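You operate a simulated robot arm through the tools that you are given. There is no shell and no other tool. Be economical: measure what you need, move in short steps, check, and stop when the job is done.

You are at the controls of a simulated two-armed robot. One attempt, no reset.

## Task
Warm the blue helmet in the hot cabinet at 50 C.
Fine: the one from the steel counter, on the tray; tray, door and vent shut; wait for the green lamp. Leave the other helmets.

Only the result counts: the job must be done as asked and must still hold three seconds after the hand-in. Knocking over, shifting, dropping, spilling or breaking anything else fails it.

## Robot
Two 7-joint arms with two-finger parallel grippers on one trunk, on a base that drives. Base frame: it is fixed to the floor where the robot stands at the start and does not move with it; the origin is under the middle of the robot, x ahead of it, y to its left, z up. Units: mm, rad, N and s.
The left shoulder is at the start at [50, 187, 1160], the right one opposite. With the tool pointing down near the work surface each hand reaches from about 100 to 540 mm from the robot's upright axis, wherever it stands, measured 20 degrees to its own side. Places, roughly: cabinet dial [400, 600, 1100]; cabinet tray [400, 900, 900]; hot cabinet [700, 900, 1100]; hot cabinet door [200, 1300, 1100]; medium black city helmet [750, 5000, 1000]; medium blue city helmet [500, 3500, 1000]; medium red road helmet [750, 1500, 1000]; tray of the hot cabinet [400, 900, 900]; upturned yellow city helmet [500, 2750, 1000]; vent slider [400, 600, 900]; white city helmet [750, 5000, 500]. Payload 3.43 kg a hand.
The TCP of each hand is the grasp point between the finger pads, 30 mm short of the fingertips. In the tool frame z runs along the fingers and y along their closing line. Largest opening 94 mm; finger width 28, thickness 10; the body of the gripper, 50 by 96 mm, starts 55 mm behind the TCP.
Orientation is that of the tool frame in the base frame, as a unit quaternion [w, x, y, z]. With the fingers straight down and closing along the base's y, the tool's x points along the base's -x, its y along +y and its z along -z.

## Interface
- The arms move only by the tool move_arm. It takes "left_steps", "right_steps" or both (then of equal length, played together; a hand with none holds still); each is a list that holds one entry, the list of rows, each a list of 7 numbers: the shift along the tool's x, y, z in mm, then the turn, a rotation vector about the tool's x, y, z in rad, then the opening in per cent of the stroke, from 0 (shut) to 100 (fully open). In form: [[[dx, dy, dz, wx, wy, wz, fingers], ...]]. A call has 1 to 20 rows; each row is the pose to reach, as a shift and turn from the pose commanded when the call began, along the tool's axes at that moment. A row lasts 0.2 s, in which the tool goes at most 50 mm and 0.15 rad; a call with a longer step from one row to the next is refused whole, and so is a gripper value outside its range. A pose out of reach is approached as far as the arm can. The call stops where the force on the tool passes 40 N (or 10 N more than at its start, if that is more) or the arm is blocked; 0.2 s more then pass. Each finger travels about 153 mm/s and halts on what it meets, pressing with about 29 N; the grip force reading is that of the motor and also rises with nothing between the fingers. The clock runs only during rows and for 0.2 s after the last one: add rows that repeat a pose to give the fingers time. It gives the time, the measured TCP pose, the force on the tool (base axes), the opening and the grip force at its end, in the units of the frame above (readings bear some noise), with the torque about the TCP (base axes, N m) and any sound that the robot's microphone picked up, and new pictures: "show" is both (left out), scene, wrist or none (wrist: the cameras of the hands that moved).
- Cameras (640 x 400 px; columns grow to the right, rows downward): "scene" is now at [138.5, 46.4, 1340.3]; the picture's right is [0.54, -0.84, 0.00], its down [-0.40, -0.25, -0.88] and it looks along [0.74, 0.48, -0.47] (base axes); focal length 214 px, centre (320, 200). "left" rides on the left gripper at [76, -14, -103] in its tool frame; the picture's right is [0.18, 0.98, 0.00], its down [-0.75, 0.14, -0.64] and it looks along [-0.63, 0.12, 0.77] (tool axes); focal length 243 px, centre (320, 200). "right" rides on the right gripper at [76, 14, -103] in its tool frame; the picture's right is [-0.18, 0.98, 0.00], its down [-0.75, -0.14, -0.64] and it looks along [-0.63, -0.12, 0.77] (tool axes); focal length 243 px, centre (320, 200).
- raise_lower(by): slides the trunk up (or, below 0, down) by that many mm; the arms and the scene camera ride with it, the base frame stays. It gives what a move gives, with no picture.
- roll_base(legs): drives the robot by 1 to 6 legs, each [ahead, left, turn to the left] in mm, mm and rad, along the robot's own axes; the way and the turn of a leg run together, so that a leg with both is an arc; at most 1500 mm and 3.142 rad a leg. The arms and the cameras ride along, it lands a little off, and it stops where it bumps. It gives what a move gives, and a new picture of the scene camera.
- pan_tilt(pan, tilt): turns the head with the scene camera to pan (to the left, within 1.396 rad either way) and tilt (down, from -0.506 to 1.204), counted from straight ahead of the robot. It gives what a move gives, and a new picture of the scene camera.
- locate(camera, pixels): for up to 12 pixels [column, row] of the newest picture of that camera ("zoom" is the newest enlarged one), the place [x, y, z] in the base frame of the surface seen there, good to about 3 mm, but the place of the scene camera against the robot may be out by one fixed shift of up to 12 mm in any direction. It takes no simulated time.
- enlarge(camera, box): a new picture of the part [left, top, right, bottom] of that camera's present view, enlarged. It takes no simulated time.
- sign_off(): hands the job in; it is judged then, once.

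Keep the steps short. Do not move on a guess: measure, check each grasp and each placing, and mend mistakes. In all there are 80 turns and 260 pictures (those below and enlarged ones count). Leave the grippers open and the arms clear of the work at the hand-in unless told otherwise, and finish with a single line.

The tools are called as a command line: name --argument value ..., lists and objects as JSON in quotes. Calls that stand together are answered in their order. move_arm: Moves the arms, as the interface text tells. Its arguments: {"type":"object","properties":{"left_steps":{"type":"array"},"right_steps":{"type":"array"},"show":{"type":"string","enum":["both","scene","wrist","none"]}},"required":[]} The other tools are called the same way: raise_lower (by) slides the trunk up or down; roll_base (legs) drives the base; pan_tilt (pan, tilt) turns the head that bears the scene camera; locate (camera, pixels) gives the place of the surface under pixels of a picture; enlarge (camera, box) takes an enlarged picture of a part of a camera's view; sign_off () hands the job in.

At the start:

```text
time: 0.0
left_eef_pos: [304.3, 426.7, 1310.4]
left_orientation: [0.0, 0.001, 1.0, 0.001]
left_force: [0.1, 0.2, 0.2]
left_torque: [-0.01, 0.0, -0.01]
left_grip_width: 94.1
left_gripper_force: 0.0
right_eef_pos: [278.6, 18.1, 1239.5]
right_orientation: [-0.001, 0.0, 1.0, 0.0]
right_force: [0.4, -0.5, 0.2]
right_torque: [0.0, -0.01, -0.01]
right_grip_width: 93.9
right_gripper_force: 0.0
trunk travel left (down, up): [-375.0, 57.0]
robot x, y, heading: [-1.2, 1.8, 0.001]
head pan, tilt: [0.571, 0.492]
```

scene: 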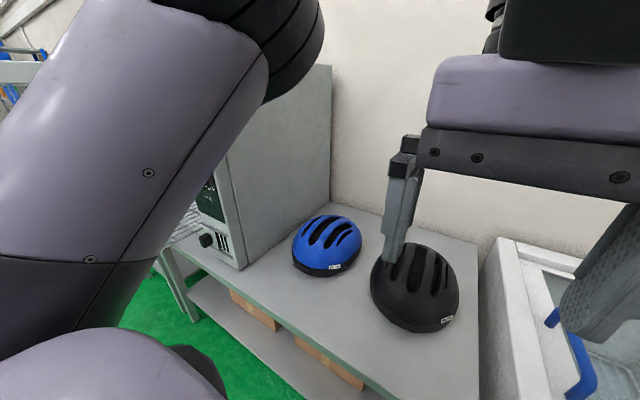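
right: 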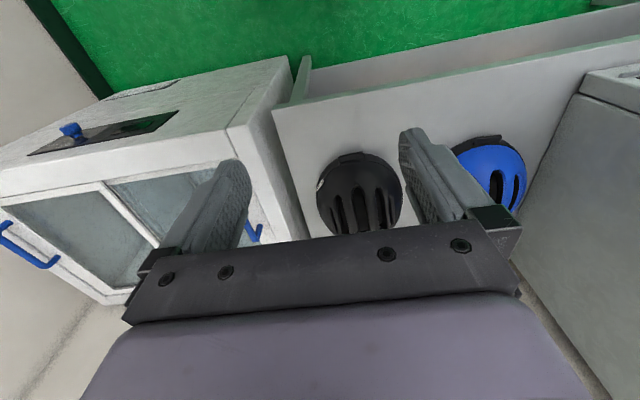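
left: 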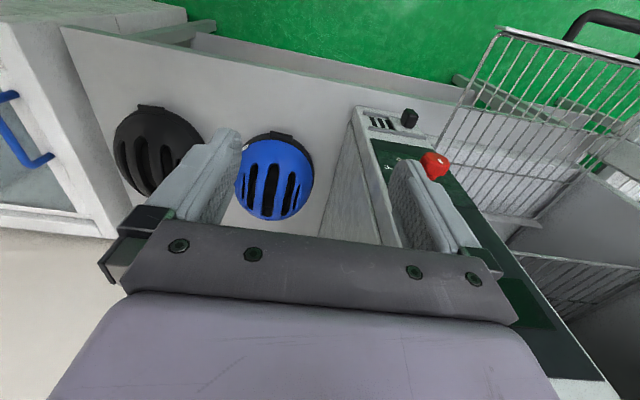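

I see a blue and a black helmet on the counter right beside the cabinet. The listed places also include a blue helmet at y≈3500. I'll look round to find out which counter is steel.

pan_tilt --pan 1.39 --tilt 0.3

pan_tilt --pan -0.3 --tilt 0.4

```text
time: 1.1
left_eef_pos: [306.0, 426.0, 1310.6]
left_orientation: [-0.001, 0.0, 1.0, 0.0]
left_force: [-0.5, -0.1, -0.8]
left_torque: [0.0, -0.03, 0.03]
left_grip_width: 94.1
left_gripper_force: 0.1
right_eef_pos: [280.7, 20.3, 1237.8]
right_orientation: [-0.002, 0.013, 1.0, 0.003]
right_force: [29.3, 64.5, 14.1]
right_torque: [-8.19, 5.01, -5.67]
right_grip_width: 94.0
right_gripper_force: 0.1
trunk travel left (down, up): [-375.0, 57.0]
robot x, y, heading: [0.7, -3.6, -0.001]
head pan, tilt: [1.389, 0.3]
```

scene: 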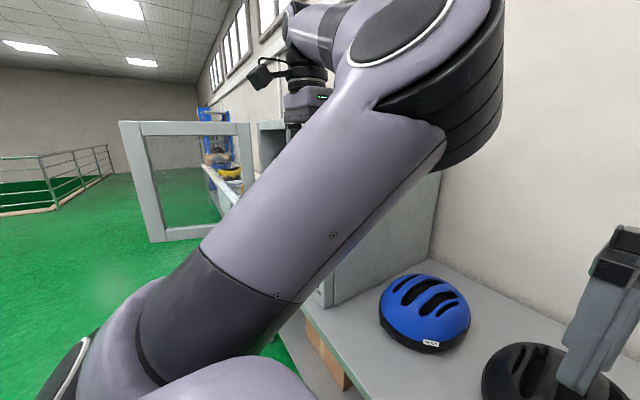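

```text
time: 2.9
left_eef_pos: [305.0, 426.0, 1310.5]
left_orientation: [0.0, 0.0, 1.0, 0.0]
left_force: [-0.4, -0.1, 0.3]
left_torque: [0.01, 0.0, 0.02]
left_grip_width: 93.9
left_gripper_force: 0.0
right_eef_pos: [280.7, 19.5, 1237.8]
right_orientation: [0.0, 0.0, 1.0, -0.001]
right_force: [-1.1, 0.2, -0.5]
right_torque: [0.03, 0.0, -0.02]
right_grip_width: 93.9
right_gripper_force: 0.2
trunk travel left (down, up): [-375.0, 57.0]
robot x, y, heading: [0.3, 0.5, 0.002]
head pan, tilt: [-0.3, 0.4]
```

scene: 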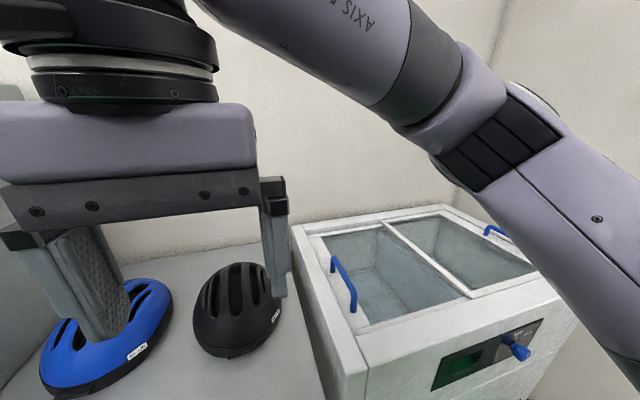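

The room runs on to the left along the wall. I'll back off and drive left to look at the other counters.

roll_base --legs '[[-700, 0, 0], [0, 1000, 0]]'

pan_tilt --pan 0.0 --tilt 0.3

pan_tilt --pan 0.8 --tilt 0.2

```text
time: 15.5
left_eef_pos: [-406.9, 1434.0, 1311.7]
left_orientation: [0.0, -0.004, 1.0, 0.0]
left_force: [-0.8, -0.4, 0.7]
left_torque: [-0.02, 0.02, -0.02]
left_grip_width: 93.7
left_gripper_force: 0.1
right_eef_pos: [-431.3, 1026.3, 1238.2]
right_orientation: [0.0, -0.004, 1.0, 0.0]
right_force: [0.1, 0.3, 0.8]
right_torque: [-0.04, 0.03, 0.02]
right_grip_width: 93.8
right_gripper_force: 0.1
trunk travel left (down, up): [-375.0, 57.0]
robot x, y, heading: [-706.3, 1003.7, 0.016]
head pan, tilt: [-0.3, 0.4]
```

scene: 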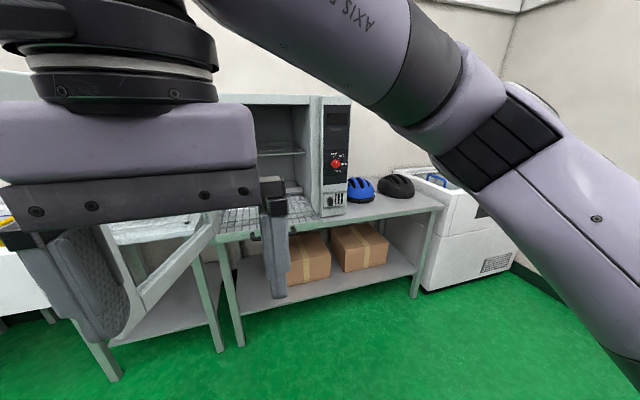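

```text
time: 16.3
left_eef_pos: [-407.6, 1434.7, 1310.0]
left_orientation: [-0.001, -0.004, 1.0, 0.0]
left_force: [0.4, 0.0, 0.1]
left_torque: [0.02, 0.0, 0.0]
left_grip_width: 93.7
left_gripper_force: 0.1
right_eef_pos: [-430.5, 1027.4, 1237.3]
right_orientation: [0.0, -0.003, 1.0, -0.001]
right_force: [0.2, -0.2, 1.1]
right_torque: [0.01, -0.03, 0.04]
right_grip_width: 94.1
right_gripper_force: 0.0
trunk travel left (down, up): [-375.0, 57.0]
robot x, y, heading: [-710.4, 1006.7, 0.008]
head pan, tilt: [0.0, 0.3]
```

scene: 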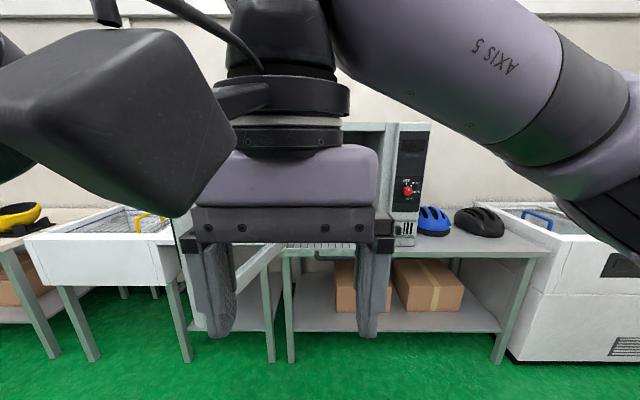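

```text
time: 17.4
left_eef_pos: [-406.2, 1435.2, 1310.2]
left_orientation: [0.0, -0.004, 1.0, 0.0]
left_force: [0.5, 0.1, 0.0]
left_torque: [0.07, 0.0, 0.01]
left_grip_width: 94.1
left_gripper_force: 0.1
right_eef_pos: [-429.8, 1026.2, 1238.5]
right_orientation: [0.0, -0.004, 1.0, 0.0]
right_force: [0.5, -0.7, -0.3]
right_torque: [0.02, 0.0, -0.02]
right_grip_width: 93.8
right_gripper_force: 0.1
trunk travel left (down, up): [-375.0, 57.0]
robot x, y, heading: [-705.8, 1005.9, 0.01]
head pan, tilt: [0.799, 0.201]
```

scene: 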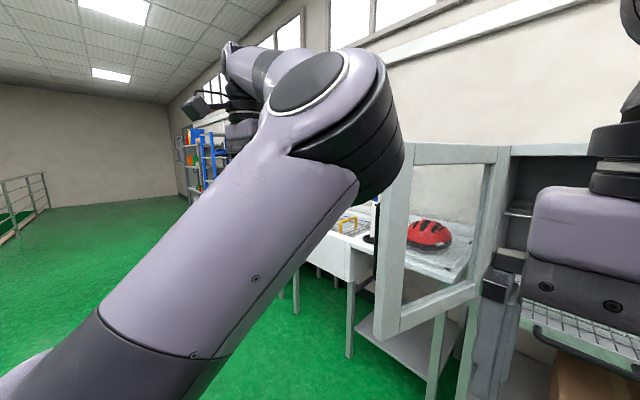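

So far: cabinet, red helmet bench, sink, then a counter with the yellow helmet. I'll drive on to the far end.

roll_base --legs '[[0, 1500, 0], [0, 800, 0]]'

pan_tilt --pan -0.35 --tilt 0.35

pan_tilt --pan 0.2 --tilt 0.4

```text
time: 37.9
left_eef_pos: [-418.4, 3756.3, 1309.7]
left_orientation: [0.0, 0.0, 1.0, 0.0]
left_force: [-0.2, 0.0, -0.1]
left_torque: [0.0, 0.01, 0.01]
left_grip_width: 94.0
left_gripper_force: 0.0
right_eef_pos: [-446.4, 3348.1, 1237.6]
right_orientation: [0.0, 0.0, 1.0, 0.0]
right_force: [-0.3, 1.0, -0.4]
right_torque: [0.0, 0.03, 0.0]
right_grip_width: 93.8
right_gripper_force: 0.1
trunk travel left (down, up): [-375.0, 57.0]
robot x, y, heading: [-724.9, 3327.6, 0.001]
head pan, tilt: [0.799, 0.201]
```

scene: 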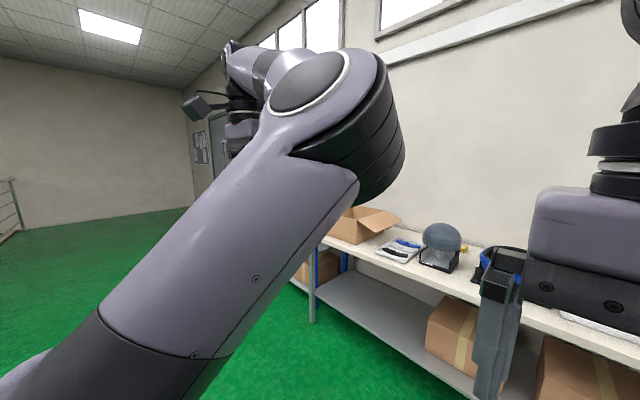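

```text
time: 39.3
left_eef_pos: [-418.8, 3755.4, 1311.2]
left_orientation: [0.0, 0.0, 1.0, 0.0]
left_force: [-0.7, -0.2, 0.7]
left_torque: [-0.01, -0.03, -0.01]
left_grip_width: 93.9
left_gripper_force: 0.0
right_eef_pos: [-445.4, 3348.2, 1237.3]
right_orientation: [0.0, -0.001, 1.0, 0.0]
right_force: [0.1, -0.7, 0.9]
right_torque: [0.0, -0.02, -0.03]
right_grip_width: 93.9
right_gripper_force: 0.0
trunk travel left (down, up): [-375.0, 57.0]
robot x, y, heading: [-724.9, 3329.3, 0.001]
head pan, tilt: [-0.351, 0.351]
```

scene: 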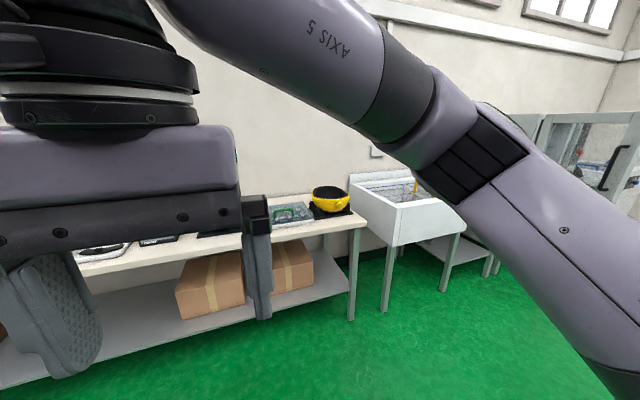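

```text
time: 40.3
left_eef_pos: [-419.0, 3755.1, 1310.4]
left_orientation: [0.0, 0.0, 1.0, 0.0]
left_force: [0.3, -0.6, -0.6]
left_torque: [0.04, -0.01, -0.02]
left_grip_width: 94.1
left_gripper_force: 0.0
right_eef_pos: [-446.1, 3347.9, 1238.2]
right_orientation: [0.0, 0.0, 1.0, -0.001]
right_force: [-0.4, -0.3, 0.1]
right_torque: [-0.01, 0.0, 0.01]
right_grip_width: 93.7
right_gripper_force: 0.0
trunk travel left (down, up): [-375.0, 57.0]
robot x, y, heading: [-724.7, 3329.4, 0.0]
head pan, tilt: [0.201, 0.4]
```

scene: 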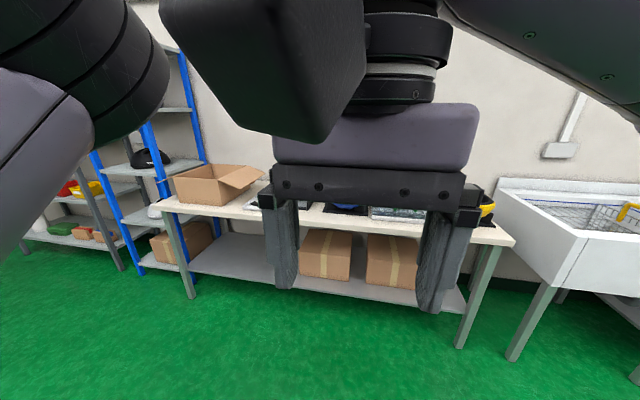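

The far bench has a wooden top with a blue helmet lying among tools. The grey steel counter beside the cabinet holds the blue helmet I want. I'll drive back and study the cabinet.

roll_base --legs '[[0, -1500, 0], [0, -900, 0]]'

pan_tilt --pan -0.3 --tilt 0.4

```text
time: 61.3
left_eef_pos: [-436.5, 1361.7, 1310.8]
left_orientation: [0.0, 0.009, 1.0, 0.0]
left_force: [0.0, -0.3, -0.3]
left_torque: [0.0, 0.0, 0.0]
left_grip_width: 94.0
left_gripper_force: 0.1
right_eef_pos: [-468.9, 955.1, 1238.4]
right_orientation: [0.0, 0.009, 1.0, 0.0]
right_force: [0.3, 0.7, -0.1]
right_torque: [0.0, 0.0, 0.01]
right_grip_width: 94.0
right_gripper_force: 0.0
trunk travel left (down, up): [-375.0, 57.0]
robot x, y, heading: [-748.0, 945.7, -0.021]
head pan, tilt: [0.201, 0.4]
```

scene: 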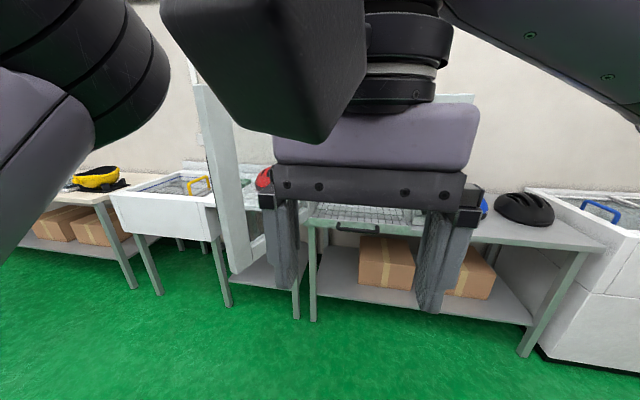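

```text
time: 62.2
left_eef_pos: [-436.1, 1361.0, 1310.8]
left_orientation: [0.0, 0.01, 1.0, 0.0]
left_force: [0.3, 0.9, 0.3]
left_torque: [0.01, 0.01, -0.02]
left_grip_width: 93.9
left_gripper_force: 0.1
right_eef_pos: [-469.4, 955.6, 1237.9]
right_orientation: [0.0, 0.008, 1.0, 0.0]
right_force: [-0.8, -0.1, 0.1]
right_torque: [0.03, 0.05, 0.02]
right_grip_width: 93.8
right_gripper_force: 0.1
trunk travel left (down, up): [-375.0, 57.0]
robot x, y, heading: [-748.5, 941.0, -0.018]
head pan, tilt: [-0.3, 0.4]
```

scene: 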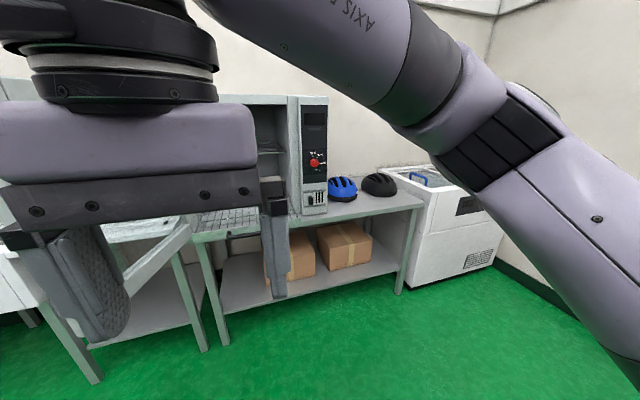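

The arms hide the cabinet. I'm in open floor here, so I'll lower both hands out to the sides to clear the view.

move_arm --left_steps '[[[0, 5, 40, 0, 0, 0, 100], [0, 10, 80, 0, 0, 0, 100], [0, 15, 120, 0, 0, 0, 100], [0, 20, 160, 0, 0, 0, 100], [0, 25, 200, 0, 0, 0, 100], [0, 30, 240, 0, 0, 0, 100], [0, 35, 280, 0, 0, 0, 100], [0, 40, 320, 0, 0, 0, 100], [0, 40, 360, 0, 0, 0, 100], [0, 40, 400, 0, 0, 0, 100]]]' --right_steps '[[[0, -33, 35, 0, 0, 0, 100], [0, -66, 70, 0, 0, 0, 100], [0, -99, 105, 0, 0, 0, 100], [0, -132, 140, 0, 0, 0, 100], [0, -165, 175, 0, 0, 0, 100], [0, -198, 210, 0, 0, 0, 100], [0, -231, 245, 0, 0, 0, 100], [0, -264, 280, 0, 0, 0, 100], [0, -297, 315, 0, 0, 0, 100], [0, -330, 350, 0, 0, 0, 100]]]' --show "scene"

```text
time: 64.5
left_eef_pos: [-434.5, 1402.9, 910.0]
left_orientation: [-0.001, 0.009, 1.0, 0.001]
left_force: [0.5, 0.4, 0.1]
left_torque: [0.0, 0.01, -0.02]
left_grip_width: 94.1
left_gripper_force: 0.0
right_eef_pos: [-475.3, 624.0, 888.1]
right_orientation: [0.0, 0.008, 1.0, 0.0]
right_force: [-0.5, -0.2, 0.5]
right_torque: [-0.03, -0.04, -0.03]
right_grip_width: 94.2
right_gripper_force: 0.0
trunk travel left (down, up): [-375.0, 57.0]
robot x, y, heading: [-747.7, 942.5, -0.018]
head pan, tilt: [-0.3, 0.4]
```

scene: 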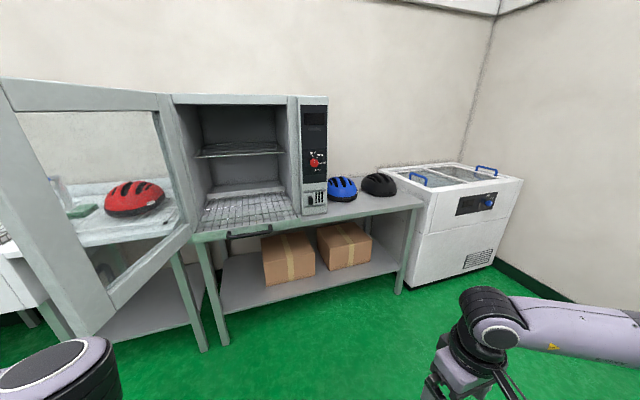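

Clear view now. I'll enlarge the cabinet and its panel, and measure key points.

enlarge --camera "scene" --box '[280, 90, 360, 220]'

enlarge --camera "scene" --box '[160, 85, 410, 245]'

locate --camera "scene" --pixels '[[314, 163], [307, 200], [328, 200], [247, 234], [342, 180], [342, 195], [376, 176], [200, 228], [298, 212], [185, 150], [112, 295], [240, 154]]'

```text
3.08 times, centred on (320, 155) of scene
```

zoom: 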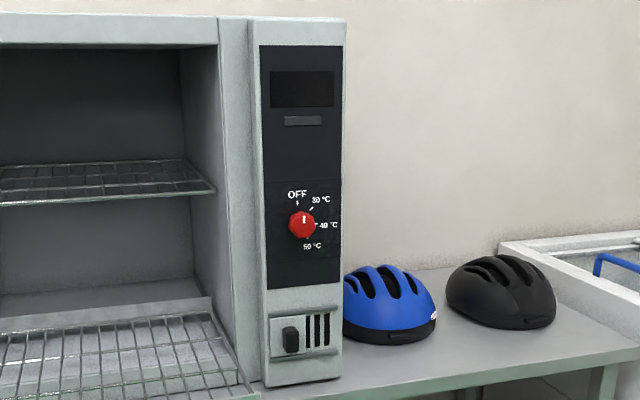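

```text
2.50 times, centred on (285, 165) of scene
```

zoom: 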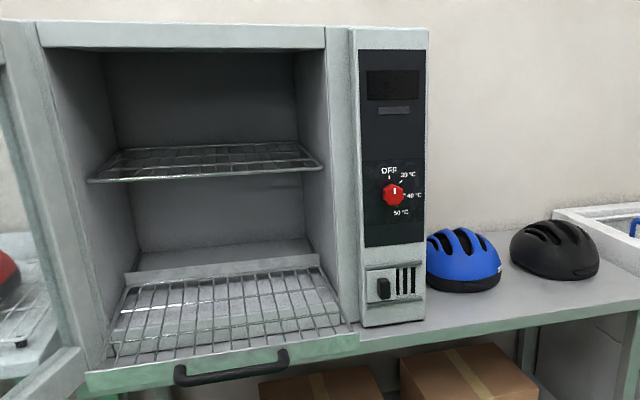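

```text
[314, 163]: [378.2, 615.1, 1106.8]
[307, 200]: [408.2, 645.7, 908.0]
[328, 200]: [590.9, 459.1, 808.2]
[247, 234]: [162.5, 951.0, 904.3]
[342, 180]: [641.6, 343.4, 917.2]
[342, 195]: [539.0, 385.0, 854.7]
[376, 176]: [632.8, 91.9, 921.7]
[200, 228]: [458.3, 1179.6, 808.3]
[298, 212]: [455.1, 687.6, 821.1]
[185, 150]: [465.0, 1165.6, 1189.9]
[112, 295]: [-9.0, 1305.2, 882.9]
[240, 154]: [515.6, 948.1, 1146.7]
```

Dial is at OFF, with 30/40/50 °C clockwise. The vent slider knob is left of the open slots, the tray is pulled out and the door open. I'll measure the tray, counter edge and helmet more closely.

locate --camera "zoom" --pixels '[[95, 378], [345, 342], [130, 290], [315, 262], [230, 320], [270, 375], [550, 322], [470, 290], [383, 288], [400, 280], [190, 178], [395, 85]]'

enlarge --camera "scene" --box '[315, 160, 411, 220]'

```text
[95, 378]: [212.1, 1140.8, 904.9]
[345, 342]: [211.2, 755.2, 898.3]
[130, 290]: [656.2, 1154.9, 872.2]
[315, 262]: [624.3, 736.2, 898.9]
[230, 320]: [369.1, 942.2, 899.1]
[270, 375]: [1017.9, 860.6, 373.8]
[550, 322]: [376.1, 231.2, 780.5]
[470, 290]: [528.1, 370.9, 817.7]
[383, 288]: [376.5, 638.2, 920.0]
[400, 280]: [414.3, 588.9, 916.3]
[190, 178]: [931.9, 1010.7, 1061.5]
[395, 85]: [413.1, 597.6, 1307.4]
```

```text
6.67 times, centred on (363, 190) of scene
```

zoom: 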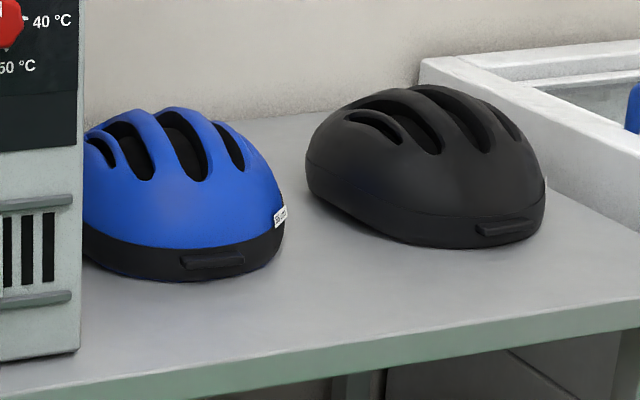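

Target helmet is at about (620, 360), top ≈ 920. Tray spans y 755–1140, front at x 212, floor z ≈ 898. I'll use the left hand. First I raise both hands, then drive to in front of the helmet.

move_arm --left_steps '[[[-10, -30, -35, 0, 0, 0, 100], [-20, -60, -70, 0, 0, 0, 100], [-30, -90, -105, 0, 0, 0, 100], [-40, -120, -140, 0, 0, 0, 100], [-50, -150, -175, 0, 0, 0, 100], [-60, -180, -210, 0, 0, 0, 100], [-70, -210, -245, 0, 0, 0, 100], [-80, -240, -280, 0, 0, 0, 100], [-80, -250, -320, 0, 0, 0, 100]]]' --right_steps '[[[0, 0, -38, 0, 0, 0, 100], [0, 0, -76, 0, 0, 0, 100], [0, 0, -114, 0, 0, 0, 100], [0, 0, -152, 0, 0, 0, 100], [0, 0, -190, 0, 0, 0, 100], [0, 0, -228, 0, 0, 0, 100], [0, 0, -266, 0, 0, 0, 100], [0, 0, -304, 0, 0, 0, 100], [0, 0, -342, 0, 0, 0, 100]]]' --show "none"

roll_base --legs '[[0, -760, 0.018], [720, 0, 0]]'

pan_tilt --pan 0.1 --tilt 0.7

```text
time: 66.5
left_eef_pos: [-278.2, 1296.3, 1227.5]
left_orientation: [-0.004, 0.01, 1.0, -0.001]
left_force: [0.1, -1.2, -0.5]
left_torque: [0.01, 0.0, 0.02]
left_grip_width: 94.2
left_gripper_force: 0.0
left hand out of reach, approached as far as the arm can: row 2, 3, 4, 5, 6, 7, 8, 9
right_eef_pos: [-474.6, 624.2, 1230.1]
right_orientation: [-0.001, 0.009, 1.0, 0.002]
right_force: [0.0, -0.2, 0.2]
right_torque: [-0.02, -0.03, -0.02]
right_grip_width: 93.8
right_gripper_force: 0.0
trunk travel left (down, up): [-375.0, 57.0]
robot x, y, heading: [-752.0, 942.1, -0.022]
head pan, tilt: [-0.3, 0.4]
```

```text
time: 76.6
left_eef_pos: [363.4, 560.0, 1226.8]
left_orientation: [-0.012, -0.008, 1.0, -0.008]
left_force: [-3.5, -0.8, 0.8]
left_torque: [0.04, -0.38, -0.05]
left_grip_width: 93.8
left_gripper_force: 0.0
right_eef_pos: [191.1, -117.8, 1230.5]
right_orientation: [-0.001, -0.006, 1.0, 0.001]
right_force: [-0.2, 1.0, 0.2]
right_torque: [0.0, 0.01, 0.02]
right_grip_width: 94.2
right_gripper_force: 0.1
trunk travel left (down, up): [-375.0, 57.0]
robot x, y, heading: [-90.3, 188.4, 0.012]
head pan, tilt: [-0.3, 0.4]
stopped in leg 2: the force on the tool passed its limit at 112 N (the readings are from after the stop); the commanded pose is now the measured one
```

scene: 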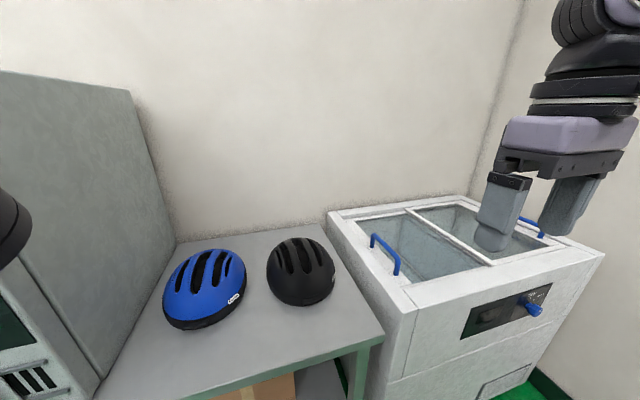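

```text
time: 77.4
left_eef_pos: [364.6, 560.4, 1226.4]
left_orientation: [-0.011, -0.007, 1.0, -0.009]
left_force: [-3.7, -1.3, 1.5]
left_torque: [0.05, -0.44, -0.08]
left_grip_width: 93.8
left_gripper_force: 0.1
right_eef_pos: [191.1, -117.8, 1229.2]
right_orientation: [0.0, -0.005, 1.0, 0.0]
right_force: [0.0, 0.5, 1.0]
right_torque: [-0.01, -0.04, 0.0]
right_grip_width: 94.0
right_gripper_force: 0.1
trunk travel left (down, up): [-375.0, 57.0]
robot x, y, heading: [-88.5, 193.1, 0.014]
head pan, tilt: [0.099, 0.7]
```

scene: 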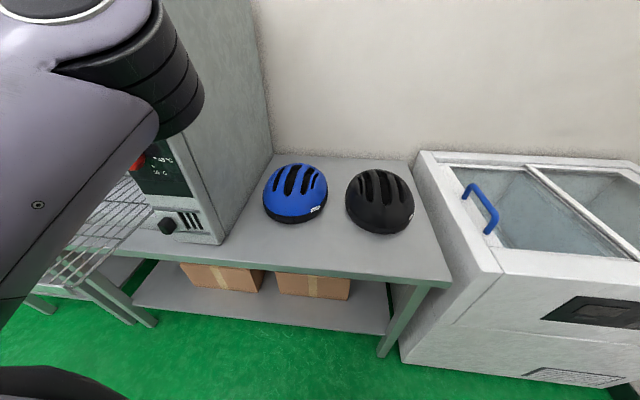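

The left hand ended wider than planned because of the reach limit, and it bumped the cabinet front. I'll back off and check that nothing shifted.

roll_base --legs '[[-150, 0, -0.012]]'

move_arm --left_steps '[[[20, -35, 0, 0, 0, 0, 100], [40, -70, 0, 0, 0, 0, 100], [60, -105, 0, 0, 0, 0, 100], [80, -140, 0, 0, 0, 0, 100], [90, -170, 0, 0, 0, 0, 100], [90, -170, 0, 0, 0, 0, 100]]]' --show "scene"

```text
time: 78.8
left_eef_pos: [218.4, 554.6, 1225.7]
left_orientation: [-0.011, -0.001, 1.0, -0.007]
left_force: [0.8, -0.2, 0.2]
left_torque: [-0.02, -0.03, 0.02]
left_grip_width: 93.7
left_gripper_force: 0.0
right_eef_pos: [38.2, -120.9, 1229.6]
right_orientation: [0.0, 0.0, 1.0, 0.0]
right_force: [-0.3, 0.2, 0.6]
right_torque: [-0.01, 0.01, 0.02]
right_grip_width: 93.9
right_gripper_force: 0.0
trunk travel left (down, up): [-375.0, 57.0]
robot x, y, heading: [-241.4, 189.0, -0.0]
head pan, tilt: [0.099, 0.7]
```

scene: 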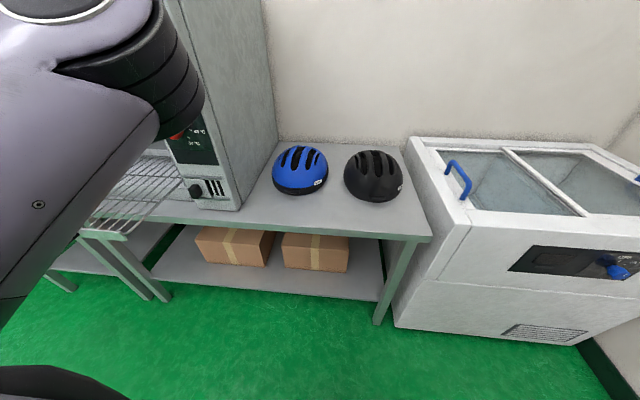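

```text
time: 80.2
left_eef_pos: [212.3, 556.8, 1221.1]
left_orientation: [-0.016, -0.012, 1.0, -0.014]
left_force: [-0.5, 0.4, 0.1]
left_torque: [0.0, -0.03, 0.0]
left_grip_width: 93.9
left_gripper_force: 0.0
left hand out of reach, approached as far as the arm can: row 1, 2, 3, 4, 5, 6
right_eef_pos: [39.9, -121.8, 1228.6]
right_orientation: [0.0, 0.001, 1.0, 0.0]
right_force: [-1.0, 0.1, -0.6]
right_torque: [0.01, 0.03, -0.03]
right_grip_width: 93.8
right_gripper_force: 0.1
trunk travel left (down, up): [-375.0, 57.0]
robot x, y, heading: [-240.8, 191.3, -0.004]
head pan, tilt: [0.099, 0.7]
```

scene: 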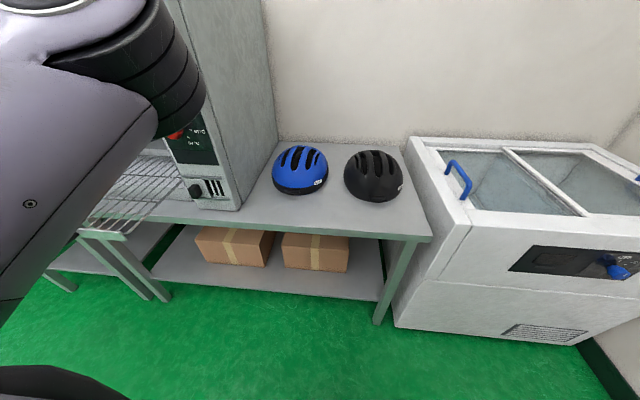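

The arm is stuck near a joint limit. I'll go back down to where it moved freely, in free space ahead of the counter, then move inward.

move_arm --left_steps '[[[20, 5, 30, 0, 0, 0, 100], [40, 10, 65, 0, 0, 0, 100], [60, 15, 100, 0, 0, 0, 100], [80, 20, 140, 0, 0, 0, 100], [100, 30, 180, 0, 0, 0, 100], [120, 40, 220, 0, 0, 0, 100], [140, 60, 250, 0, 0, 0, 100], [145, 80, 280, 0, 0, 0, 100], [145, 90, 310, 0, 0, 0, 100], [145, 90, 310, 0, 0, 0, 100], [145, 50, 310, 0, 0, 0, 100], [145, 10, 310, 0, 0, 0, 100], [145, -30, 310, 0, 0, 0, 100], [145, -70, 310, 0, 0, 0, 100], [145, -110, 310, 0, 0, 0, 100], [145, -150, 310, 0, 0, 0, 100], [145, -150, 310, 0, 0, 0, 100]]]' --show "scene"

```text
time: 84.0
left_eef_pos: [115.2, 616.2, 886.4]
left_orientation: [0.001, -0.038, 0.999, 0.029]
left_force: [-0.5, 0.9, -0.3]
left_torque: [0.0, -0.03, 0.02]
left_grip_width: 94.2
left_gripper_force: 0.1
left hand out of reach, approached as far as the arm can: row 1, 2, 3, 4, 5, 6, 11, 12, 13, 14, 15, 16, 17
right_eef_pos: [40.0, -121.2, 1229.5]
right_orientation: [-0.001, 0.0, 1.0, 0.001]
right_force: [0.0, -0.6, 0.2]
right_torque: [0.0, 0.0, -0.03]
right_grip_width: 94.0
right_gripper_force: 0.0
trunk travel left (down, up): [-375.0, 57.0]
robot x, y, heading: [-242.0, 190.3, -0.005]
head pan, tilt: [0.099, 0.7]
stopped in row 17 (left hand): the arm was blocked; the commanded pose is now the measured one
```

scene: 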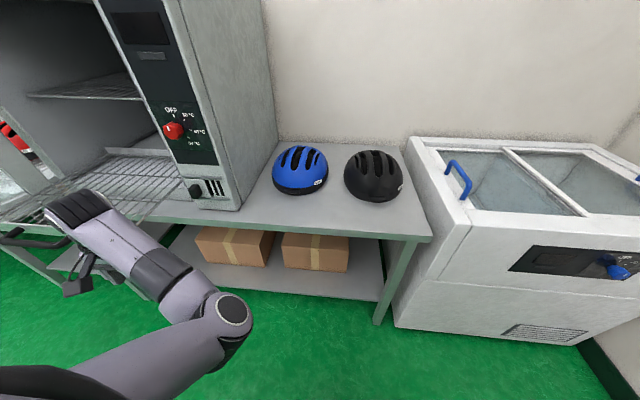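

move_arm --left_steps '[[[0, 5, -40, 0, 0, 0, 100], [0, 10, -80, 0, 0, 0, 100], [0, 10, -120, 0, 0, 0, 100], [0, 10, -160, 0, 0, 0, 100], [0, 10, -200, 0, 0, 0, 100], [0, 10, -240, 0, 0, 0, 100], [0, 10, -280, 0, 0, 0, 100], [0, 5, -320, 0, 0, 0, 100], [0, 0, -360, 0, 0, 0, 100], [0, 0, -400, 0, 0, 0, 100], [0, 0, -420, 0, 0, 0, 100]]]' --show "scene"

```text
time: 86.4
left_eef_pos: [116.6, 602.3, 1294.6]
left_orientation: [-0.014, -0.052, 0.998, 0.019]
left_force: [-0.4, -0.2, 1.1]
left_torque: [-0.01, -0.01, -0.01]
left_grip_width: 94.0
left_gripper_force: 0.1
right_eef_pos: [39.9, -121.3, 1230.1]
right_orientation: [0.0, 0.0, 1.0, -0.001]
right_force: [0.3, -0.8, 0.7]
right_torque: [0.02, 0.0, -0.01]
right_grip_width: 94.0
right_gripper_force: 0.0
trunk travel left (down, up): [-375.0, 57.0]
robot x, y, heading: [-239.6, 192.4, 0.001]
head pan, tilt: [0.099, 0.7]
```

scene: 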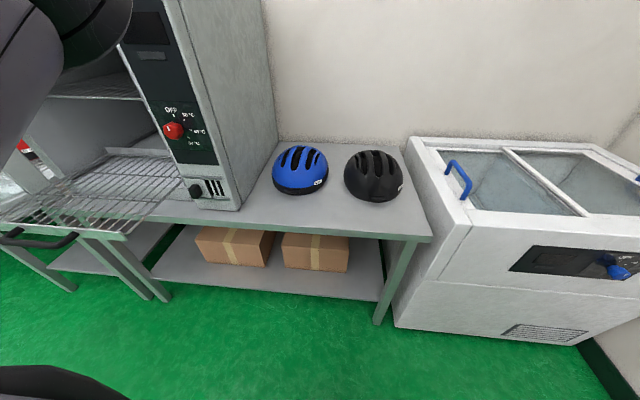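

move_arm --left_steps '[[[0, -30, 0, 0, 0, 0, 100], [0, -60, 0, 0, 0, 0, 100], [0, -90, 0, 0, 0, 0, 100], [0, -120, 0, 0, 0, 0, 100], [0, -150, 0, 0, 0, 0, 100], [0, -180, 0, 0, 0, 0, 100], [0, -210, 0, 0, 0, 0, 100]]]' --show "none"

```text
time: 88.2
left_eef_pos: [108.9, 604.7, 1289.2]
left_orientation: [-0.01, -0.065, 0.998, 0.002]
left_force: [-0.3, 0.3, 0.3]
left_torque: [-0.02, 0.01, -0.03]
left_grip_width: 93.9
left_gripper_force: 0.1
left hand out of reach, approached as far as the arm can: row 1, 2, 3, 4, 5, 6, 7
right_eef_pos: [40.0, -121.2, 1230.4]
right_orientation: [-0.001, -0.001, 1.0, 0.001]
right_force: [1.1, 0.2, -0.9]
right_torque: [0.01, 0.0, 0.01]
right_grip_width: 93.8
right_gripper_force: 0.0
trunk travel left (down, up): [-375.0, 57.0]
robot x, y, heading: [-240.1, 190.0, -0.0]
head pan, tilt: [0.099, 0.7]
stopped in row 7 (left hand): the arm was blocked; the commanded pose is now the measured one
```

move_arm --left_steps '[[[0, 0, 0, 0, 0, 0.1, 100], [0, 0, 0, 0, 0, 0.2, 100], [0, 0, 0, 0, 0, 0.3, 100], [0, -30, 0, 0, 0, 0.4, 100], [0, -60, 0, 0, 0, 0.5, 100], [0, -60, 0, 0, 0, 0.5, 100]]]' --show "none"

```text
time: 89.6
left_eef_pos: [112.6, 586.4, 1284.4]
left_orientation: [-0.014, 0.143, 0.989, -0.032]
left_force: [0.1, -0.5, -0.5]
left_torque: [-0.02, 0.02, 0.0]
left_grip_width: 94.1
left_gripper_force: 0.1
left hand out of reach, approached as far as the arm can: row 4, 5
right_eef_pos: [41.8, -121.0, 1229.4]
right_orientation: [-0.002, 0.0, 1.0, -0.001]
right_force: [-0.1, 0.0, 0.0]
right_torque: [0.01, 0.04, -0.01]
right_grip_width: 94.0
right_gripper_force: 0.0
trunk travel left (down, up): [-375.0, 57.0]
robot x, y, heading: [-242.3, 192.8, -0.0]
head pan, tilt: [0.099, 0.7]
```

The right arm works freely but the left is on an awkward elbow branch. I'll look at the left arm's posture from the head.

pan_tilt --pan 0.9 --tilt 0.1

```text
time: 90.7
left_eef_pos: [111.7, 583.5, 1287.0]
left_orientation: [-0.01, 0.145, 0.989, -0.033]
left_force: [0.3, 0.7, 0.7]
left_torque: [0.0, 0.01, 0.0]
left_grip_width: 94.2
left_gripper_force: 0.0
right_eef_pos: [38.9, -121.2, 1229.2]
right_orientation: [-0.001, 0.0, 1.0, 0.0]
right_force: [-0.1, -1.2, 0.9]
right_torque: [-0.01, 0.0, 0.0]
right_grip_width: 94.1
right_gripper_force: 0.2
trunk travel left (down, up): [-375.0, 57.0]
robot x, y, heading: [-240.4, 189.4, 0.006]
head pan, tilt: [0.901, 0.099]
```

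scene: 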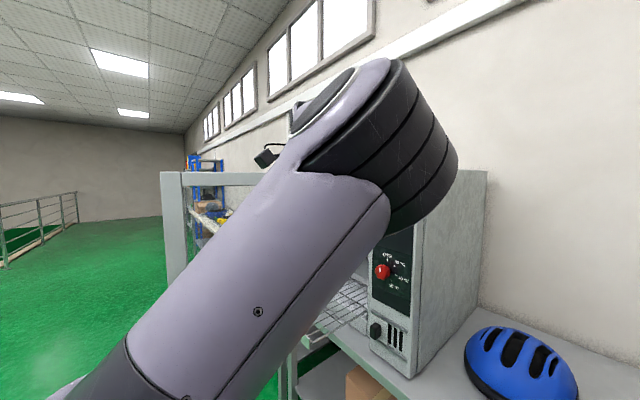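

The upper arm leans inward (elbow-in branch), so this hand works best about 45° to the left of the robot. I could simply turn the base instead. I'll test the wrist's yaw range and a retracted pose here in free space.

move_arm --left_steps '[[[0, 0, 0, 0, 0, -0.14, 100], [0, 0, 0, 0, 0, -0.28, 100], [0, 0, 0, 0, 0, -0.42, 100], [0, 0, 0, 0, 0, -0.56, 100], [0, 0, 0, 0, 0, -0.7, 100], [0, 0, 0, 0, 0, -0.84, 100], [0, 0, 0, 0, 0, -0.98, 100], [0, 0, 0, 0, 0, -1.12, 100]]]' --show "none"

move_arm --left_steps '[[[0, 0, 0, 0, 0, 0.14, 100], [0, 0, 0, 0, 0, 0.28, 100], [0, 0, 0, 0, 0, 0.42, 100], [0, 0, 0, 0, 0, 0.56, 100], [0, 0, 0, 0, 0, 0.7, 100], [0, 0, 0, 0, 0, 0.84, 100], [0, 0, 0, 0, 0, 0.98, 100], [0, 0, 0, 0, 0, 1.12, 100], [0, 0, 0, 0, 0, 1.26, 100], [0, 0, 0, 0, 0, 1.4, 100], [0, 0, 0, 0, 0, 1.54, 100], [0, 0, 0, 0, 0, 1.68, 100], [0, 0, 0, 0, 0, 1.82, 100], [0, 0, 0, 0, 0, 1.96, 100]]]' --show "none"

```text
time: 92.5
left_eef_pos: [117.4, 550.1, 1291.1]
left_orientation: [-0.008, -0.366, 0.93, -0.003]
left_force: [-0.6, 0.4, 0.5]
left_torque: [-0.02, -0.03, -0.02]
left_grip_width: 94.0
left_gripper_force: 0.0
left hand out of reach, approached as far as the arm can: row 8
right_eef_pos: [39.4, -120.7, 1229.9]
right_orientation: [-0.001, 0.0, 1.0, 0.0]
right_force: [0.2, 0.1, 0.7]
right_torque: [-0.04, 0.02, 0.01]
right_grip_width: 94.0
right_gripper_force: 0.0
trunk travel left (down, up): [-375.0, 57.0]
robot x, y, heading: [-240.8, 191.3, 0.004]
head pan, tilt: [0.901, 0.099]
```

```text
time: 95.5
left_eef_pos: [117.7, 551.3, 1289.1]
left_orientation: [-0.006, 0.567, 0.823, -0.01]
left_force: [-0.2, 0.0, -0.3]
left_torque: [-0.04, 0.02, -0.03]
left_grip_width: 94.2
left_gripper_force: 0.0
right_eef_pos: [40.5, -120.3, 1231.0]
right_orientation: [-0.001, 0.0, 1.0, 0.0]
right_force: [1.1, 0.3, 0.0]
right_torque: [0.02, 0.04, 0.04]
right_grip_width: 94.0
right_gripper_force: 0.3
trunk travel left (down, up): [-375.0, 57.0]
robot x, y, heading: [-239.2, 188.9, 0.001]
head pan, tilt: [0.901, 0.099]
```

Yaw range is wide (about -0.75 to +1.2), so the wrist isn't the limit at this yaw. I'll try moving inward again with the hand turned.

move_arm --left_steps '[[[-28, -11, 0, 0, 0, 0, 100], [-56, -21, 0, 0, 0, 0, 100], [-84, -32, 0, 0, 0, 0, 100], [-112, -43, 0, 0, 0, 0, 100], [-140, -53, 0, 0, 0, 0, 100], [-168, -64, 0, 0, 0, 0, 100], [-187, -71, 0, 0, 0, 0, 100]]]' --show "none"

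```text
time: 97.1
left_eef_pos: [123.1, 433.1, 1344.2]
left_orientation: [-0.008, 0.57, 0.822, -0.004]
left_force: [-0.5, 0.2, -0.2]
left_torque: [0.01, 0.02, -0.01]
left_grip_width: 94.4
left_gripper_force: 0.1
left hand out of reach, approached as far as the arm can: row 3, 4, 5, 6, 7
right_eef_pos: [39.3, -121.5, 1230.3]
right_orientation: [-0.001, 0.0, 1.0, 0.0]
right_force: [-0.1, -0.2, -0.1]
right_torque: [0.01, 0.02, -0.05]
right_grip_width: 94.2
right_gripper_force: 0.1
trunk travel left (down, up): [-375.0, 57.0]
robot x, y, heading: [-240.0, 192.8, 0.002]
head pan, tilt: [0.901, 0.099]
```

Better: it's at y-offset 240 now. I'll try lowering from here.

move_arm --left_steps '[[[-112, -43, 30, 0, 0, 0, 100], [-112, -43, 70, 0, 0, 0, 100], [-112, -43, 110, 0, 0, 0, 100], [-112, -43, 150, 0, 0, 0, 100], [-112, -43, 190, 0, 0, 0, 100], [-112, -43, 230, 0, 0, 0, 100], [-112, -43, 270, 0, 0, 0, 100]]]' --show "scene"

```text
refused: row 1 steps farther than a row can; nothing moved
```

move_arm --left_steps '[[[0, 0, 40, 0, 0, 0, 100], [0, 0, 80, 0, 0, 0, 100], [0, 0, 120, 0, 0, 0, 100], [0, 0, 160, 0, 0, 0, 100], [0, 0, 200, 0, 0, 0, 100], [0, 0, 240, 0, 0, 0, 100], [0, 0, 280, 0, 0, 0, 100]]]' --show "scene"

```text
time: 98.7
left_eef_pos: [138.3, 510.8, 1075.5]
left_orientation: [0.008, 0.566, 0.825, -0.009]
left_force: [0.4, -0.2, -0.5]
left_torque: [-0.03, -0.01, -0.02]
left_grip_width: 93.9
left_gripper_force: 0.1
left hand out of reach, approached as far as the arm can: row 1, 2, 3, 4, 5, 6, 7
right_eef_pos: [40.7, -120.6, 1229.7]
right_orientation: [-0.001, 0.0, 1.0, 0.0]
right_force: [-0.6, 0.1, 0.0]
right_torque: [-0.01, -0.03, 0.01]
right_grip_width: 94.0
right_gripper_force: 0.2
trunk travel left (down, up): [-375.0, 57.0]
robot x, y, heading: [-240.3, 188.1, -0.001]
head pan, tilt: [0.901, 0.099]
```

scene: 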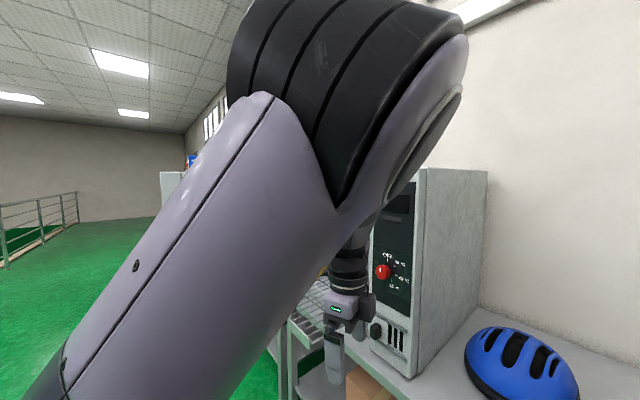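

The arm is now in a good elbow-up posture. I'll look at the helmet's slots to choose the grip direction.

pan_tilt --pan 0.15 --tilt 0.6

enlarge --camera "scene" --box '[250, 110, 442, 230]'

```text
time: 99.8
left_eef_pos: [137.6, 512.7, 1071.3]
left_orientation: [0.003, 0.564, 0.825, -0.016]
left_force: [-0.5, 0.2, -0.5]
left_torque: [0.0, -0.04, -0.02]
left_grip_width: 93.9
left_gripper_force: 0.0
right_eef_pos: [39.6, -121.3, 1230.2]
right_orientation: [-0.002, 0.0, 1.0, 0.0]
right_force: [-0.5, 0.3, 0.4]
right_torque: [0.01, -0.01, 0.02]
right_grip_width: 94.1
right_gripper_force: 0.1
trunk travel left (down, up): [-375.0, 57.0]
robot x, y, heading: [-235.1, 188.2, -0.004]
head pan, tilt: [0.15, 0.6]
```

scene: 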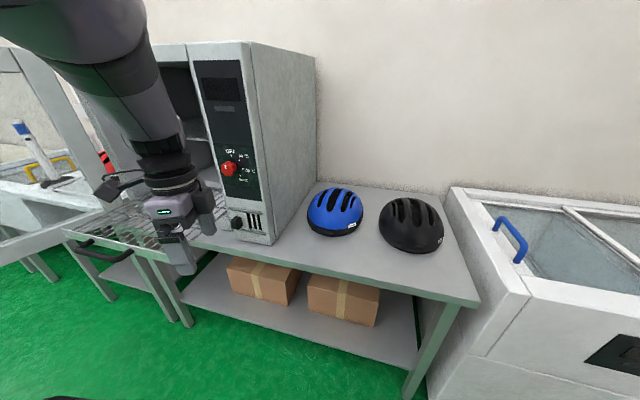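

```text
3.33 times, centred on (346, 170) of scene
```

zoom: 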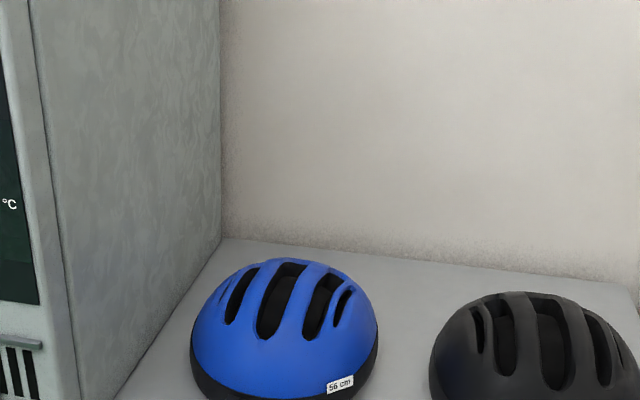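

enlarge --camera "scene" --box '[296, 175, 376, 245]'

locate --camera "scene" --pixels '[[335, 212], [322, 200], [334, 204], [346, 206], [329, 190], [340, 190], [350, 232], [316, 238], [365, 232], [229, 169], [237, 223], [420, 220]]'

```text
5.71 times, centred on (336, 210) of scene
```

zoom: 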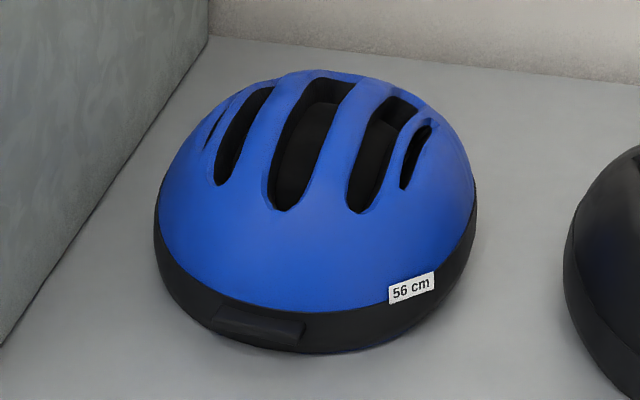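

```text
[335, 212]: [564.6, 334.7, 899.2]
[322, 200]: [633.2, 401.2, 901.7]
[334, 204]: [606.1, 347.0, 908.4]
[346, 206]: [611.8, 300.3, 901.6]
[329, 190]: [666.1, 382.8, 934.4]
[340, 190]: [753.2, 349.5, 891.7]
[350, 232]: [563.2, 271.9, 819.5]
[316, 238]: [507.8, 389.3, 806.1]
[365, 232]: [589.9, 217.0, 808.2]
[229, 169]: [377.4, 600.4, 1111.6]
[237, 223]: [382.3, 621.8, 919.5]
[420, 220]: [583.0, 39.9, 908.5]
```

locate --camera "zoom" --pixels '[[262, 150], [272, 115], [340, 155], [355, 115], [300, 150], [240, 150], [380, 150], [262, 200], [325, 205], [270, 330], [315, 72], [260, 185]]'

```text
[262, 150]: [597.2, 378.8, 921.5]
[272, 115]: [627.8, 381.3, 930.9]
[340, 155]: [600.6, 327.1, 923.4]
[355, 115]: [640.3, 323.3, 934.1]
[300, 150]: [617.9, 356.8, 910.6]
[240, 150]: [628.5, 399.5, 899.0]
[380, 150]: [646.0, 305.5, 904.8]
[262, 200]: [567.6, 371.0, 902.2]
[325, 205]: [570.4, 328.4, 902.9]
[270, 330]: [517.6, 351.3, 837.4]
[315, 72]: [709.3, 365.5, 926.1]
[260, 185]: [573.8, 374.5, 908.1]
```

Ribs run nearly along x: the left rib is at y≈380 and the right one at y≈325, both with tops ≈ 931. The plan is to pinch one rib across y. I'll test turning the wrist further clockwise, towards the flipped grip.

move_arm --left_steps '[[[0, 0, 0, 0, 0, 0.14, 100], [0, 0, 0, 0, 0, 0.28, 100], [0, 0, 0, 0, 0, 0.42, 100], [0, 0, 0, 0, 0, 0.56, 100], [0, 0, 0, 0, 0, 0.7, 100], [0, 0, 0, 0, 0, 0.84, 100], [0, 0, 0, 0, 0, 0.98, 100], [0, 0, 0, 0, 0, 1.12, 100], [0, 0, 0, 0, 0, 1.26, 100], [0, 0, 0, 0, 0, 1.4, 100], [0, 0, 0, 0, 0, 1.54, 100], [0, 0, 0, 0, 0, 1.68, 100], [0, 0, 0, 0, 0, 1.82, 100], [0, 0, 0, 0, 0, 1.94, 100], [0, 0, 0, 0, 0, 1.94, 100]]]' --show "scene"

```text
time: 103.0
left_eef_pos: [133.6, 512.7, 1066.1]
left_orientation: [0.014, 1.0, 0.001, -0.01]
left_force: [0.4, -1.0, 0.0]
left_torque: [-0.02, -0.02, 0.04]
left_grip_width: 94.2
left_gripper_force: 0.0
right_eef_pos: [40.4, -122.1, 1229.4]
right_orientation: [-0.001, 0.0, 1.0, 0.0]
right_force: [0.5, 0.2, 0.2]
right_torque: [0.02, -0.02, 0.01]
right_grip_width: 94.0
right_gripper_force: 0.0
trunk travel left (down, up): [-375.0, 57.0]
robot x, y, heading: [-236.3, 190.2, 0.001]
head pan, tilt: [0.15, 0.6]
```

scene: 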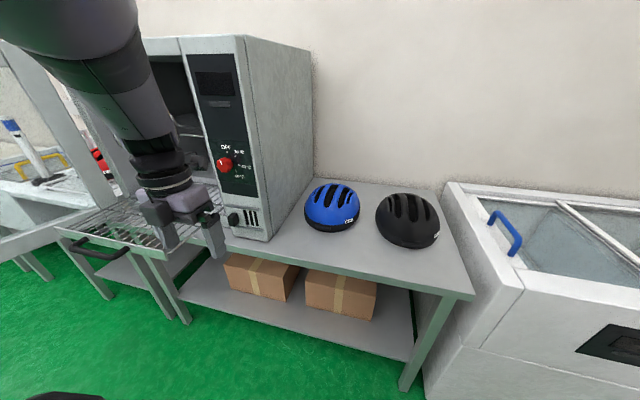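

The flipped orientation works with no strain. Trying to move inward in this flipped pose.

move_arm --left_steps '[[[0, 30, 0, 0, 0, 0, 100], [0, 60, 0, 0, 0, 0, 100], [0, 90, 0, 0, 0, 0, 100], [0, 120, 0, 0, 0, 0, 100], [0, 150, 0, 0, 0, 0, 100], [0, 150, 0, 0, 0, 0, 100]]]' --show "none"

```text
time: 104.4
left_eef_pos: [178.3, 500.7, 1083.8]
left_orientation: [0.017, 1.0, 0.004, 0.0]
left_force: [0.3, 0.1, 0.2]
left_torque: [0.02, -0.03, 0.0]
left_grip_width: 93.9
left_gripper_force: 0.0
left hand out of reach, approached as far as the arm can: row 1, 2, 3, 4, 5, 6
right_eef_pos: [40.8, -120.9, 1230.2]
right_orientation: [0.0, 0.0, 1.0, 0.0]
right_force: [-0.3, -0.3, 1.5]
right_torque: [-0.02, 0.02, -0.04]
right_grip_width: 94.2
right_gripper_force: 0.1
trunk travel left (down, up): [-375.0, 57.0]
robot x, y, heading: [-240.2, 188.3, 0.0]
head pan, tilt: [0.15, 0.6]
```

I'll turn the base right by 0.6 rad so the left hand points straight at the counter, then approach the helmet with fingertips at z≈1054, well above it.

roll_base --legs '[[0, 0, -0.6], [140, 235, 0]]'

```text
time: 108.7
left_eef_pos: [529.1, 324.7, 1077.7]
left_orientation: [0.015, 0.957, -0.291, -0.013]
left_force: [-1.0, -0.4, 0.2]
left_torque: [-0.02, 0.01, -0.01]
left_grip_width: 94.1
left_gripper_force: 0.1
right_eef_pos: [61.4, -110.5, 1230.6]
right_orientation: [-0.001, 0.297, 0.955, 0.001]
right_force: [-0.9, 0.5, 0.0]
right_torque: [-0.03, 0.01, 0.02]
right_grip_width: 94.0
right_gripper_force: 0.1
trunk travel left (down, up): [-375.0, 57.0]
robot x, y, heading: [2.3, 302.2, -0.605]
head pan, tilt: [0.15, 0.6]
```

scene: 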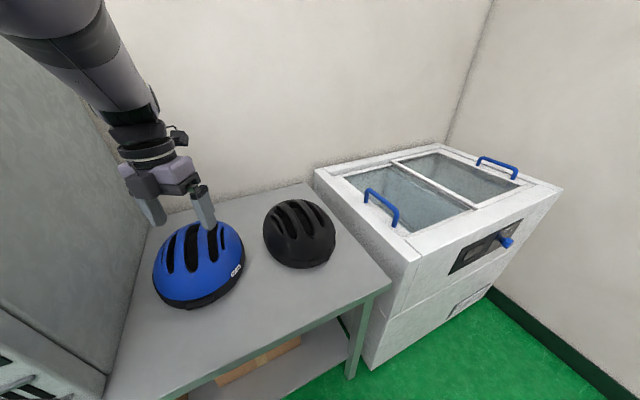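

No bump. Now I turn the tool so it closes along base y and look with the wrist camera.

move_arm --left_steps '[[[0, 0, 0, 0, 0, -0.12, 100], [0, 0, 0, 0, 0, -0.24, 100], [0, 0, 0, 0, 0, -0.36, 100], [0, 0, 0, 0, 0, -0.48, 100], [0, 0, 0, 0, 0, -0.6, 100]]]' --show "wrist"

```text
time: 109.9
left_eef_pos: [532.9, 329.9, 1083.3]
left_orientation: [0.033, 0.999, 0.019, -0.02]
left_force: [-0.7, 0.2, 0.4]
left_torque: [0.0, 0.05, 0.0]
left_grip_width: 94.1
left_gripper_force: 0.1
right_eef_pos: [61.7, -112.3, 1230.2]
right_orientation: [-0.001, 0.297, 0.955, -0.001]
right_force: [0.0, -0.1, 1.1]
right_torque: [-0.01, 0.02, -0.01]
right_grip_width: 94.1
right_gripper_force: 0.1
trunk travel left (down, up): [-375.0, 57.0]
robot x, y, heading: [8.5, 299.5, -0.603]
head pan, tilt: [0.15, 0.6]
```

left: 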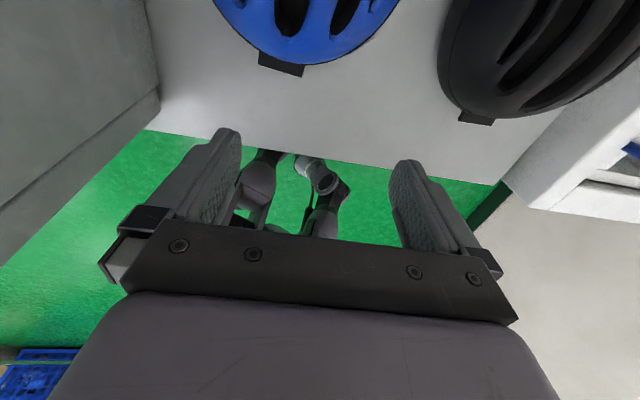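

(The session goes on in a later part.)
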